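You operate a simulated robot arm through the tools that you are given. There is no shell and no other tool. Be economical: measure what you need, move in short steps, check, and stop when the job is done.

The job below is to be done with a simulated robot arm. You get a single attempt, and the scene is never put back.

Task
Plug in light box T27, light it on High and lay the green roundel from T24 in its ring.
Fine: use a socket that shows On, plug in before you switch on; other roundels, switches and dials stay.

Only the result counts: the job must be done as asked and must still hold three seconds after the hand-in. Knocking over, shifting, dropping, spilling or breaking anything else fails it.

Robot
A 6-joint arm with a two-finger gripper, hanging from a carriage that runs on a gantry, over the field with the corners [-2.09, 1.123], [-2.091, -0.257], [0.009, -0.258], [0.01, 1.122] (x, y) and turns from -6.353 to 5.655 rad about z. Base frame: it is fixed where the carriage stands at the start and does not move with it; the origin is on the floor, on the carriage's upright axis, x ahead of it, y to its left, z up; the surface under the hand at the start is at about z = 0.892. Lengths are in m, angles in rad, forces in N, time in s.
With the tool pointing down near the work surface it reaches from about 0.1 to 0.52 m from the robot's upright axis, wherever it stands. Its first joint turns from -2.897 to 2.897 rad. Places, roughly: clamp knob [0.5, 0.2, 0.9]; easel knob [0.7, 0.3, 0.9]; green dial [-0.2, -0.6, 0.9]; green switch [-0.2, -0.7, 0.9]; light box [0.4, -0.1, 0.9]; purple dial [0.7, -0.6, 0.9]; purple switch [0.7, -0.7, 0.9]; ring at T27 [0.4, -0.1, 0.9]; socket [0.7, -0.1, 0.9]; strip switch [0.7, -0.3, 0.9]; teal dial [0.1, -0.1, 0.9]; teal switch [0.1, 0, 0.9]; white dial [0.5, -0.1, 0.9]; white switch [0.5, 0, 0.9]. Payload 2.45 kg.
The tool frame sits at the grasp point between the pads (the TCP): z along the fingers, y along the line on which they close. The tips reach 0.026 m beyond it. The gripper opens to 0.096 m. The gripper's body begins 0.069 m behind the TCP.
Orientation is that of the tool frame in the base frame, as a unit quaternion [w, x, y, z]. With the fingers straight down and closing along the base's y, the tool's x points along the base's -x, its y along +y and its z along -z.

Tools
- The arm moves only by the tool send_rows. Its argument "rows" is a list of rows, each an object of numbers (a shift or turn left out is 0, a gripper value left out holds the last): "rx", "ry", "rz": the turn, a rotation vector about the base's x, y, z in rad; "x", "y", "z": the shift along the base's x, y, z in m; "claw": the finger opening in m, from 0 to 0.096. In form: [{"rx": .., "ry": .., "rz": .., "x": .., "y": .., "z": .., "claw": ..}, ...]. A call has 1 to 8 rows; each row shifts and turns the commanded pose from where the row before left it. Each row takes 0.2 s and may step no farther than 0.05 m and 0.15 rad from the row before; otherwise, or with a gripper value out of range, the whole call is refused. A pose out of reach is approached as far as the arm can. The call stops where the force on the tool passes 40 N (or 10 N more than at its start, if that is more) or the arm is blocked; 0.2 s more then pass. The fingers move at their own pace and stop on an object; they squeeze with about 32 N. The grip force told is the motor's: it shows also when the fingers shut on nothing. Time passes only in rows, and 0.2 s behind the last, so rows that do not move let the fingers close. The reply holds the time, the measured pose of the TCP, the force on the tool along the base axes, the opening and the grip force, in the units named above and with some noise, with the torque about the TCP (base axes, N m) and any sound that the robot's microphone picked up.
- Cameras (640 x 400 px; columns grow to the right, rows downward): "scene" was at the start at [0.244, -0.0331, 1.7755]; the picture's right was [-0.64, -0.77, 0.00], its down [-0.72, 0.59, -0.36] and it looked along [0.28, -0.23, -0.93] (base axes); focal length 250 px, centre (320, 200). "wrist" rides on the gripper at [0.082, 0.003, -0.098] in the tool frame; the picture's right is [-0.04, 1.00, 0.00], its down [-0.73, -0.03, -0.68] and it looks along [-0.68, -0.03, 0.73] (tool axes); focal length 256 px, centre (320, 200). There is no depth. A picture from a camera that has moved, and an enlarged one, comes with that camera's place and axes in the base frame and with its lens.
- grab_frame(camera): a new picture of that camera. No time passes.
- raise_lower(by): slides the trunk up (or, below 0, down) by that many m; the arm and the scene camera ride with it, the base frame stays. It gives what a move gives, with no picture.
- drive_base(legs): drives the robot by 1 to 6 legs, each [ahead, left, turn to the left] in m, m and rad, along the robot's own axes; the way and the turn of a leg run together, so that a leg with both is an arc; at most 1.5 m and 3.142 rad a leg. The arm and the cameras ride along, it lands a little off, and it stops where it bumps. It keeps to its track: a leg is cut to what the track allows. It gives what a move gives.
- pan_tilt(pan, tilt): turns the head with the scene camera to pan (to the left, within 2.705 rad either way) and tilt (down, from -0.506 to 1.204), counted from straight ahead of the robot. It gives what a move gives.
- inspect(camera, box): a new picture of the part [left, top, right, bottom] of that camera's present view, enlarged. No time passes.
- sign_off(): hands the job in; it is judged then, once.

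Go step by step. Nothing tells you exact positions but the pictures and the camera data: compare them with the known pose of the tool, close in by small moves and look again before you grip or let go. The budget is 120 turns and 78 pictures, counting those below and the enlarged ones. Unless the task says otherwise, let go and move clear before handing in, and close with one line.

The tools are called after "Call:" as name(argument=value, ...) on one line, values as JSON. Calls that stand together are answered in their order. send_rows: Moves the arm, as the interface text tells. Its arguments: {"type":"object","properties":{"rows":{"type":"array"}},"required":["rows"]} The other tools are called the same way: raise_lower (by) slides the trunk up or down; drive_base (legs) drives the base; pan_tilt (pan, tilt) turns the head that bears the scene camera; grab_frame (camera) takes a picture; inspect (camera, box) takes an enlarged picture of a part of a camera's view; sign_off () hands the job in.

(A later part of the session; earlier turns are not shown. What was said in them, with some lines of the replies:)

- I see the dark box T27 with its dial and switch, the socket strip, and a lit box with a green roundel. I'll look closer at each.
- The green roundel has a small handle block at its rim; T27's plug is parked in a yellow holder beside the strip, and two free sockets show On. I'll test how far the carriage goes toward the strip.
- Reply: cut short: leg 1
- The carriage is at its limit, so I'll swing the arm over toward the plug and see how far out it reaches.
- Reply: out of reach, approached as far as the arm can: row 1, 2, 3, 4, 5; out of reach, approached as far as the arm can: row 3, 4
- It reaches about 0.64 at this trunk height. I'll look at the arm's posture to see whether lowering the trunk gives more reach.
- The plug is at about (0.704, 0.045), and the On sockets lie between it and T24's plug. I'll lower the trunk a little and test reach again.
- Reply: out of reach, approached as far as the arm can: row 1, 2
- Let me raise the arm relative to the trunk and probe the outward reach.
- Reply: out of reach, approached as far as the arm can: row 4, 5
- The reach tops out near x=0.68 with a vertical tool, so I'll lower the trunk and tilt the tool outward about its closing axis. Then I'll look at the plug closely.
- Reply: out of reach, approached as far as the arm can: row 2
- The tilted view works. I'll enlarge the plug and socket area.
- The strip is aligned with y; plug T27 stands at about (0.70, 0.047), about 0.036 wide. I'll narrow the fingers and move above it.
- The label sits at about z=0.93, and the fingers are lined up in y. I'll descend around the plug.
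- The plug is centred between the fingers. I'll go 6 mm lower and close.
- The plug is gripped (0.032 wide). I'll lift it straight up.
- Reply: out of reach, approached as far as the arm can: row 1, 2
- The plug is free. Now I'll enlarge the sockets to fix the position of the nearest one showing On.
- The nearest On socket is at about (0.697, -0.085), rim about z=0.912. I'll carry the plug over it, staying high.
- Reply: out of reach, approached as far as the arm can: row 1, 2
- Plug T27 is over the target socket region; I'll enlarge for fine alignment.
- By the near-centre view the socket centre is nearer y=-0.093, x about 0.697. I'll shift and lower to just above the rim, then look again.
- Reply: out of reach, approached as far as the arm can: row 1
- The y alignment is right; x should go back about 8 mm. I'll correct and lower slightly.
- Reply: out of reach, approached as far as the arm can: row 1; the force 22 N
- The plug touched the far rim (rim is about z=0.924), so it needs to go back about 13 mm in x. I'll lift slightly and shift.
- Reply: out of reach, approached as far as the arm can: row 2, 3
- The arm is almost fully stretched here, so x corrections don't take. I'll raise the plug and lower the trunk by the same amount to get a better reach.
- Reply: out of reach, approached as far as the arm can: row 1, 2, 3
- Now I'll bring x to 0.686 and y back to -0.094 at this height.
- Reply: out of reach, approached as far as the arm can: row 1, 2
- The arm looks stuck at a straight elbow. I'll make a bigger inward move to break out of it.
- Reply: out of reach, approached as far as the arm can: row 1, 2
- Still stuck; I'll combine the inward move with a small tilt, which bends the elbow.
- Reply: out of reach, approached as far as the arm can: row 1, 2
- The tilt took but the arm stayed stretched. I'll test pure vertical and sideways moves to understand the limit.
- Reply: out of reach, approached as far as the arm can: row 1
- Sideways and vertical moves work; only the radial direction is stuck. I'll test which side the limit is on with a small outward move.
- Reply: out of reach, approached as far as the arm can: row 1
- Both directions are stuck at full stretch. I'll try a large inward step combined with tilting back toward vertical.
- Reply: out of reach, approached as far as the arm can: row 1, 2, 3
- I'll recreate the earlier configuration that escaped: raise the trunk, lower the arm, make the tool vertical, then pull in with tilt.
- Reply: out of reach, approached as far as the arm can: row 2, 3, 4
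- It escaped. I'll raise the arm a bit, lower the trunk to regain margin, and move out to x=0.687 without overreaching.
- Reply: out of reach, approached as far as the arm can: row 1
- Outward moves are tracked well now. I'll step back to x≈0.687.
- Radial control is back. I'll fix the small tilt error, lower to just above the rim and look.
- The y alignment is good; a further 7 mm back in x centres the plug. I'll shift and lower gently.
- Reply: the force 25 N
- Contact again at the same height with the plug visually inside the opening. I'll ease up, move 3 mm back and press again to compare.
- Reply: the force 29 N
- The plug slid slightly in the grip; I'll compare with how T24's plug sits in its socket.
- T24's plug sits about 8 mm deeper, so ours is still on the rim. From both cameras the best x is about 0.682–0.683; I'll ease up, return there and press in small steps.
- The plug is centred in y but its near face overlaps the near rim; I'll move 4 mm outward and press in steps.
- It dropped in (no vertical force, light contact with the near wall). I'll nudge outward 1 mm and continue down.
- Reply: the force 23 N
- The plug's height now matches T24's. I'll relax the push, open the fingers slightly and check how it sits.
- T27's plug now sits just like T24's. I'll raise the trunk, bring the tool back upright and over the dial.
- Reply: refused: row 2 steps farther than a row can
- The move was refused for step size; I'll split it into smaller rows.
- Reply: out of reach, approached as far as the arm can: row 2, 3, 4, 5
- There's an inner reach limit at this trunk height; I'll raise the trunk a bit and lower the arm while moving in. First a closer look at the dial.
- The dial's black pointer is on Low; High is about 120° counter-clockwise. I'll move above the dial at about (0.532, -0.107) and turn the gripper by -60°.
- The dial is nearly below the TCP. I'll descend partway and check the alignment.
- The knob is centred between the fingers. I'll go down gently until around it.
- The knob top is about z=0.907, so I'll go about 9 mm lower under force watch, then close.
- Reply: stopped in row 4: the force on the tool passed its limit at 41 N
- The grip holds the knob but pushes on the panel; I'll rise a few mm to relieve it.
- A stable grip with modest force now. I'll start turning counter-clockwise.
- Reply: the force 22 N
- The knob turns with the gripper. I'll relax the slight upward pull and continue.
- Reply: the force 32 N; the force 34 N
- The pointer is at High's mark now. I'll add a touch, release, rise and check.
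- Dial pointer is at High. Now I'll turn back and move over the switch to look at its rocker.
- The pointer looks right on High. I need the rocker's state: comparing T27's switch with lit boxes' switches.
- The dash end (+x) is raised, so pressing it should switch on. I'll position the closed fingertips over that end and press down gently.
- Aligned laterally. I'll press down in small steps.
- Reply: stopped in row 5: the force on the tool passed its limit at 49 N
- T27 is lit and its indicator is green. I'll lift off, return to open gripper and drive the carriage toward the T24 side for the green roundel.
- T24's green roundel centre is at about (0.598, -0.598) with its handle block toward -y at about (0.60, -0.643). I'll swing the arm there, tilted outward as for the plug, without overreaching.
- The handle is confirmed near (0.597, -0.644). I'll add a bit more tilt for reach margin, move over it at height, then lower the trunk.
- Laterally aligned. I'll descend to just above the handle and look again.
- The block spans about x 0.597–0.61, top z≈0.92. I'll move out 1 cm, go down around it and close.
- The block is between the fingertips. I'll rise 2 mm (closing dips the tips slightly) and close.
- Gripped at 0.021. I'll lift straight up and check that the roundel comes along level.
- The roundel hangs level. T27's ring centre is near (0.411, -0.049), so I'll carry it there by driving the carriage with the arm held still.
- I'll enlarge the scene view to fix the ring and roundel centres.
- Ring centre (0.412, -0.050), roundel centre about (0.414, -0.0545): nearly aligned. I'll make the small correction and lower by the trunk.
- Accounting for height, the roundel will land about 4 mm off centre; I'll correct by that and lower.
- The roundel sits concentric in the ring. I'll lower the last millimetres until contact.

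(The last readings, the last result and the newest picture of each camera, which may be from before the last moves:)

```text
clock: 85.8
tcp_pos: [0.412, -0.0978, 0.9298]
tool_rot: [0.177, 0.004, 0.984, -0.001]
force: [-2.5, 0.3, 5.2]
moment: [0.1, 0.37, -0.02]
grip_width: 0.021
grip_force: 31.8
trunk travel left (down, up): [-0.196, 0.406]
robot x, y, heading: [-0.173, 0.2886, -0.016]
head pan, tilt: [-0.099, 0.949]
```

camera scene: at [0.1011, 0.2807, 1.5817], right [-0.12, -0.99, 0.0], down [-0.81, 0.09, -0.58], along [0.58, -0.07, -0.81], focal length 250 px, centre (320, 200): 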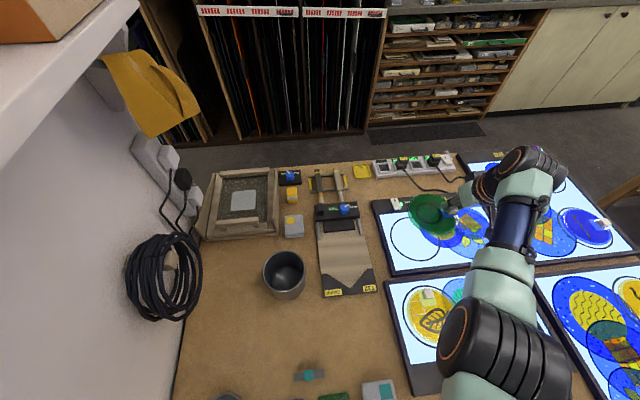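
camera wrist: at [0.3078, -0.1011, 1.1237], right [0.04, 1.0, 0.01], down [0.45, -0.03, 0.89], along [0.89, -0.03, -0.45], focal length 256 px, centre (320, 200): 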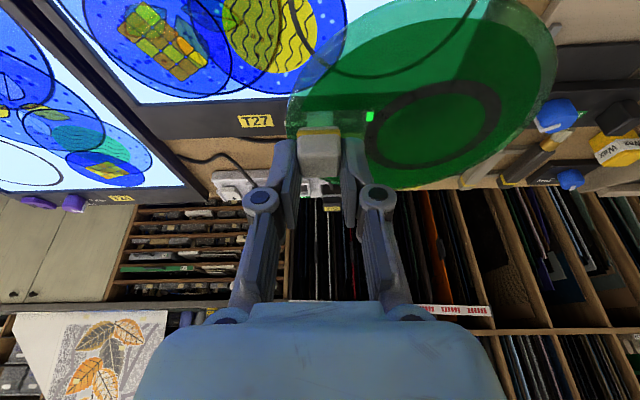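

Contact (5 N). I'll open the fingers a little, then withdraw straight up along the tool.

Call:
send_rows(rows=[{"claw": 0.04}, {"claw": 0.045}, {"x": -0.006, "z": 0.017}, {"x": -0.006, "z": 0.017}, {"z": 0.03}, {"z": 0.02}, {}])

Call:
raise_lower(by=0.15)

Call:
grab_frame(camera="wrist")

Call:
grab_frame(camera="scene")

```text
clock: 87.3
tcp_pos: [0.4013, -0.0975, 1.0111]
tool_rot: [0.176, 0.003, 0.984, 0.0]
force: [-0.4, -0.4, 0.0]
moment: [0.03, -0.01, 0.02]
grip_width: 0.0448
grip_force: 0.1
trunk travel left (down, up): [-0.196, 0.406]
robot x, y, heading: [-0.1731, 0.2935, -0.01]
head pan, tilt: [-0.099, 0.949]
```

```text
clock: 89.1
tcp_pos: [0.401, -0.0967, 1.1615]
tool_rot: [0.177, 0.003, 0.984, -0.001]
force: [-0.5, 0.1, -0.7]
moment: [0.0, 0.01, 0.04]
grip_width: 0.045
grip_force: 0.0
trunk travel left (down, up): [-0.346, 0.256]
robot x, y, heading: [-0.1752, 0.2863, -0.015]
head pan, tilt: [-0.099, 0.949]
```

```text
11 pictures are left
camera wrist: at [0.2903, -0.0928, 1.225], right [0.04, 1.0, 0.01], down [0.45, -0.03, 0.89], along [0.89, -0.03, -0.45], focal length 256 px, centre (320, 200)
```

wrist: 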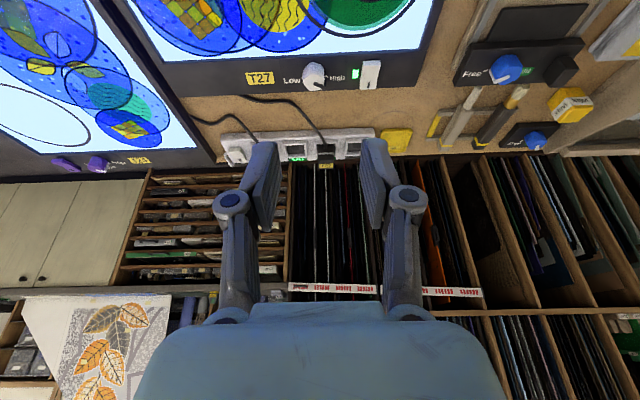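

```text
10 pictures are left
camera scene: at [0.1011, 0.2807, 1.6217], right [-0.11, -0.99, 0.0], down [-0.81, 0.09, -0.58], along [0.58, -0.07, -0.81], focal length 250 px, centre (320, 200)
```

scene: 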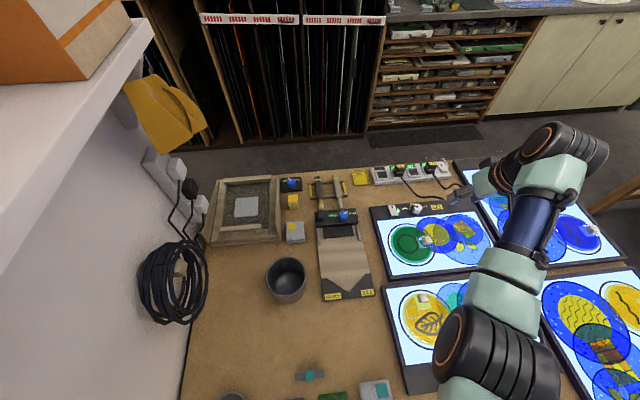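

Call:
inspect(camera="scene", box=[365, 195, 485, 285])

Call:
inspect(camera="scene", box=[350, 150, 470, 220])

Call:
inspect(camera="wrist", box=[220, 50, 400, 170])

```text
4.44 times, centred on (425, 240) of scene
camera zoom: at [0.1011, 0.2807, 1.6217], right [-0.11, -0.99, 0.0], down [-0.81, 0.09, -0.58], along [0.58, -0.07, -0.81], focal length 1110 px, centre (-147, 22)
```

zoom: 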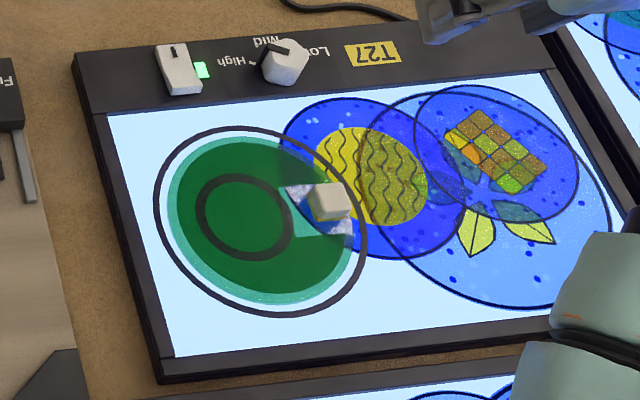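

```text
5.33 times, centred on (410, 185) of scene
camera zoom: at [0.1011, 0.2807, 1.6217], right [-0.11, -0.99, 0.0], down [-0.81, 0.09, -0.58], along [0.58, -0.07, -0.81], focal length 1332 px, centre (-160, 280)
```

zoom: 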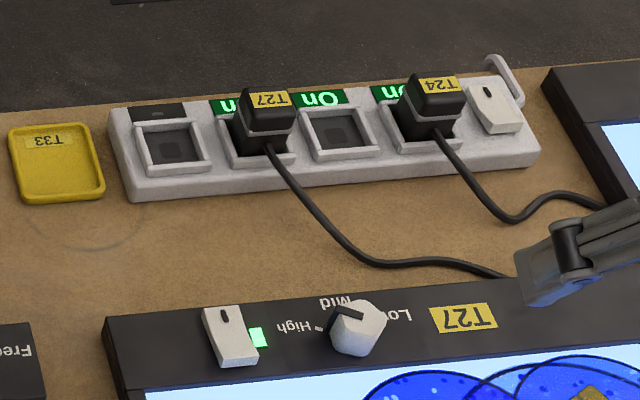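

```text
3.33 times, centred on (310, 110) of wrist
camera zoom: at [0.2903, -0.0928, 1.225], right [0.04, 1.0, 0.01], down [0.45, -0.03, 0.89], along [0.89, -0.03, -0.45], focal length 853 px, centre (353, 500)
```

zoom: 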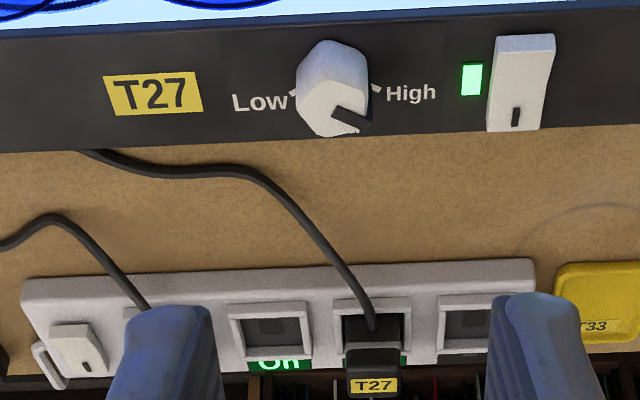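

All looks in place; one last close check of the dial pointer against the High tick.

Call:
inspect(camera="wrist", box=[285, 50, 365, 100])

Call:
inspect(camera="scene", box=[390, 195, 440, 225])

```text
8.00 times, centred on (325, 75) of wrist
camera zoom: at [0.2903, -0.0928, 1.225], right [0.04, 1.0, 0.01], down [0.45, -0.03, 0.89], along [0.89, -0.03, -0.45], focal length 2048 px, centre (280, 1200)
```

zoom: 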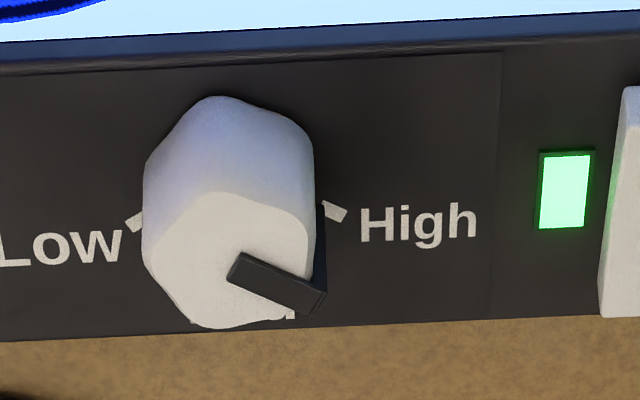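

```text
12.80 times, centred on (415, 210) of scene
camera zoom: at [0.1011, 0.2807, 1.6217], right [-0.11, -0.99, 0.0], down [-0.81, 0.09, -0.58], along [0.58, -0.07, -0.81], focal length 3196 px, centre (-896, 72)
```

zoom: 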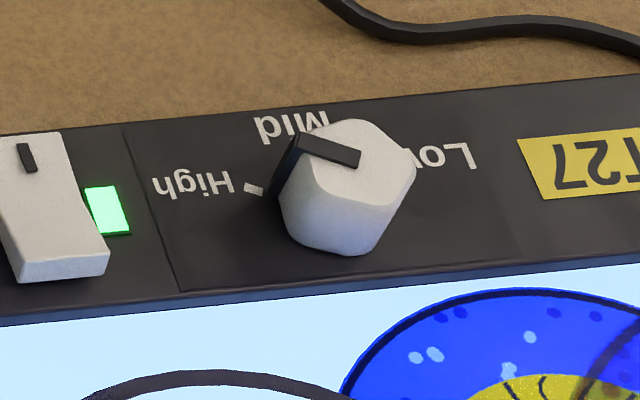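

Everything checks out, so I'm handing in: T27's plug is seated in an On socket, its indicator is lit, the dial is parallel to the High tick, and the green roundel lies centred in T27's ring. The gripper is clear.

Call:
sign_off()

```text
The job is handed in.
```

Light box T27 is plugged into a socket showing On and lit, with its dial on High. The green roundel from T24 lies in its ring, and I handed the job in.
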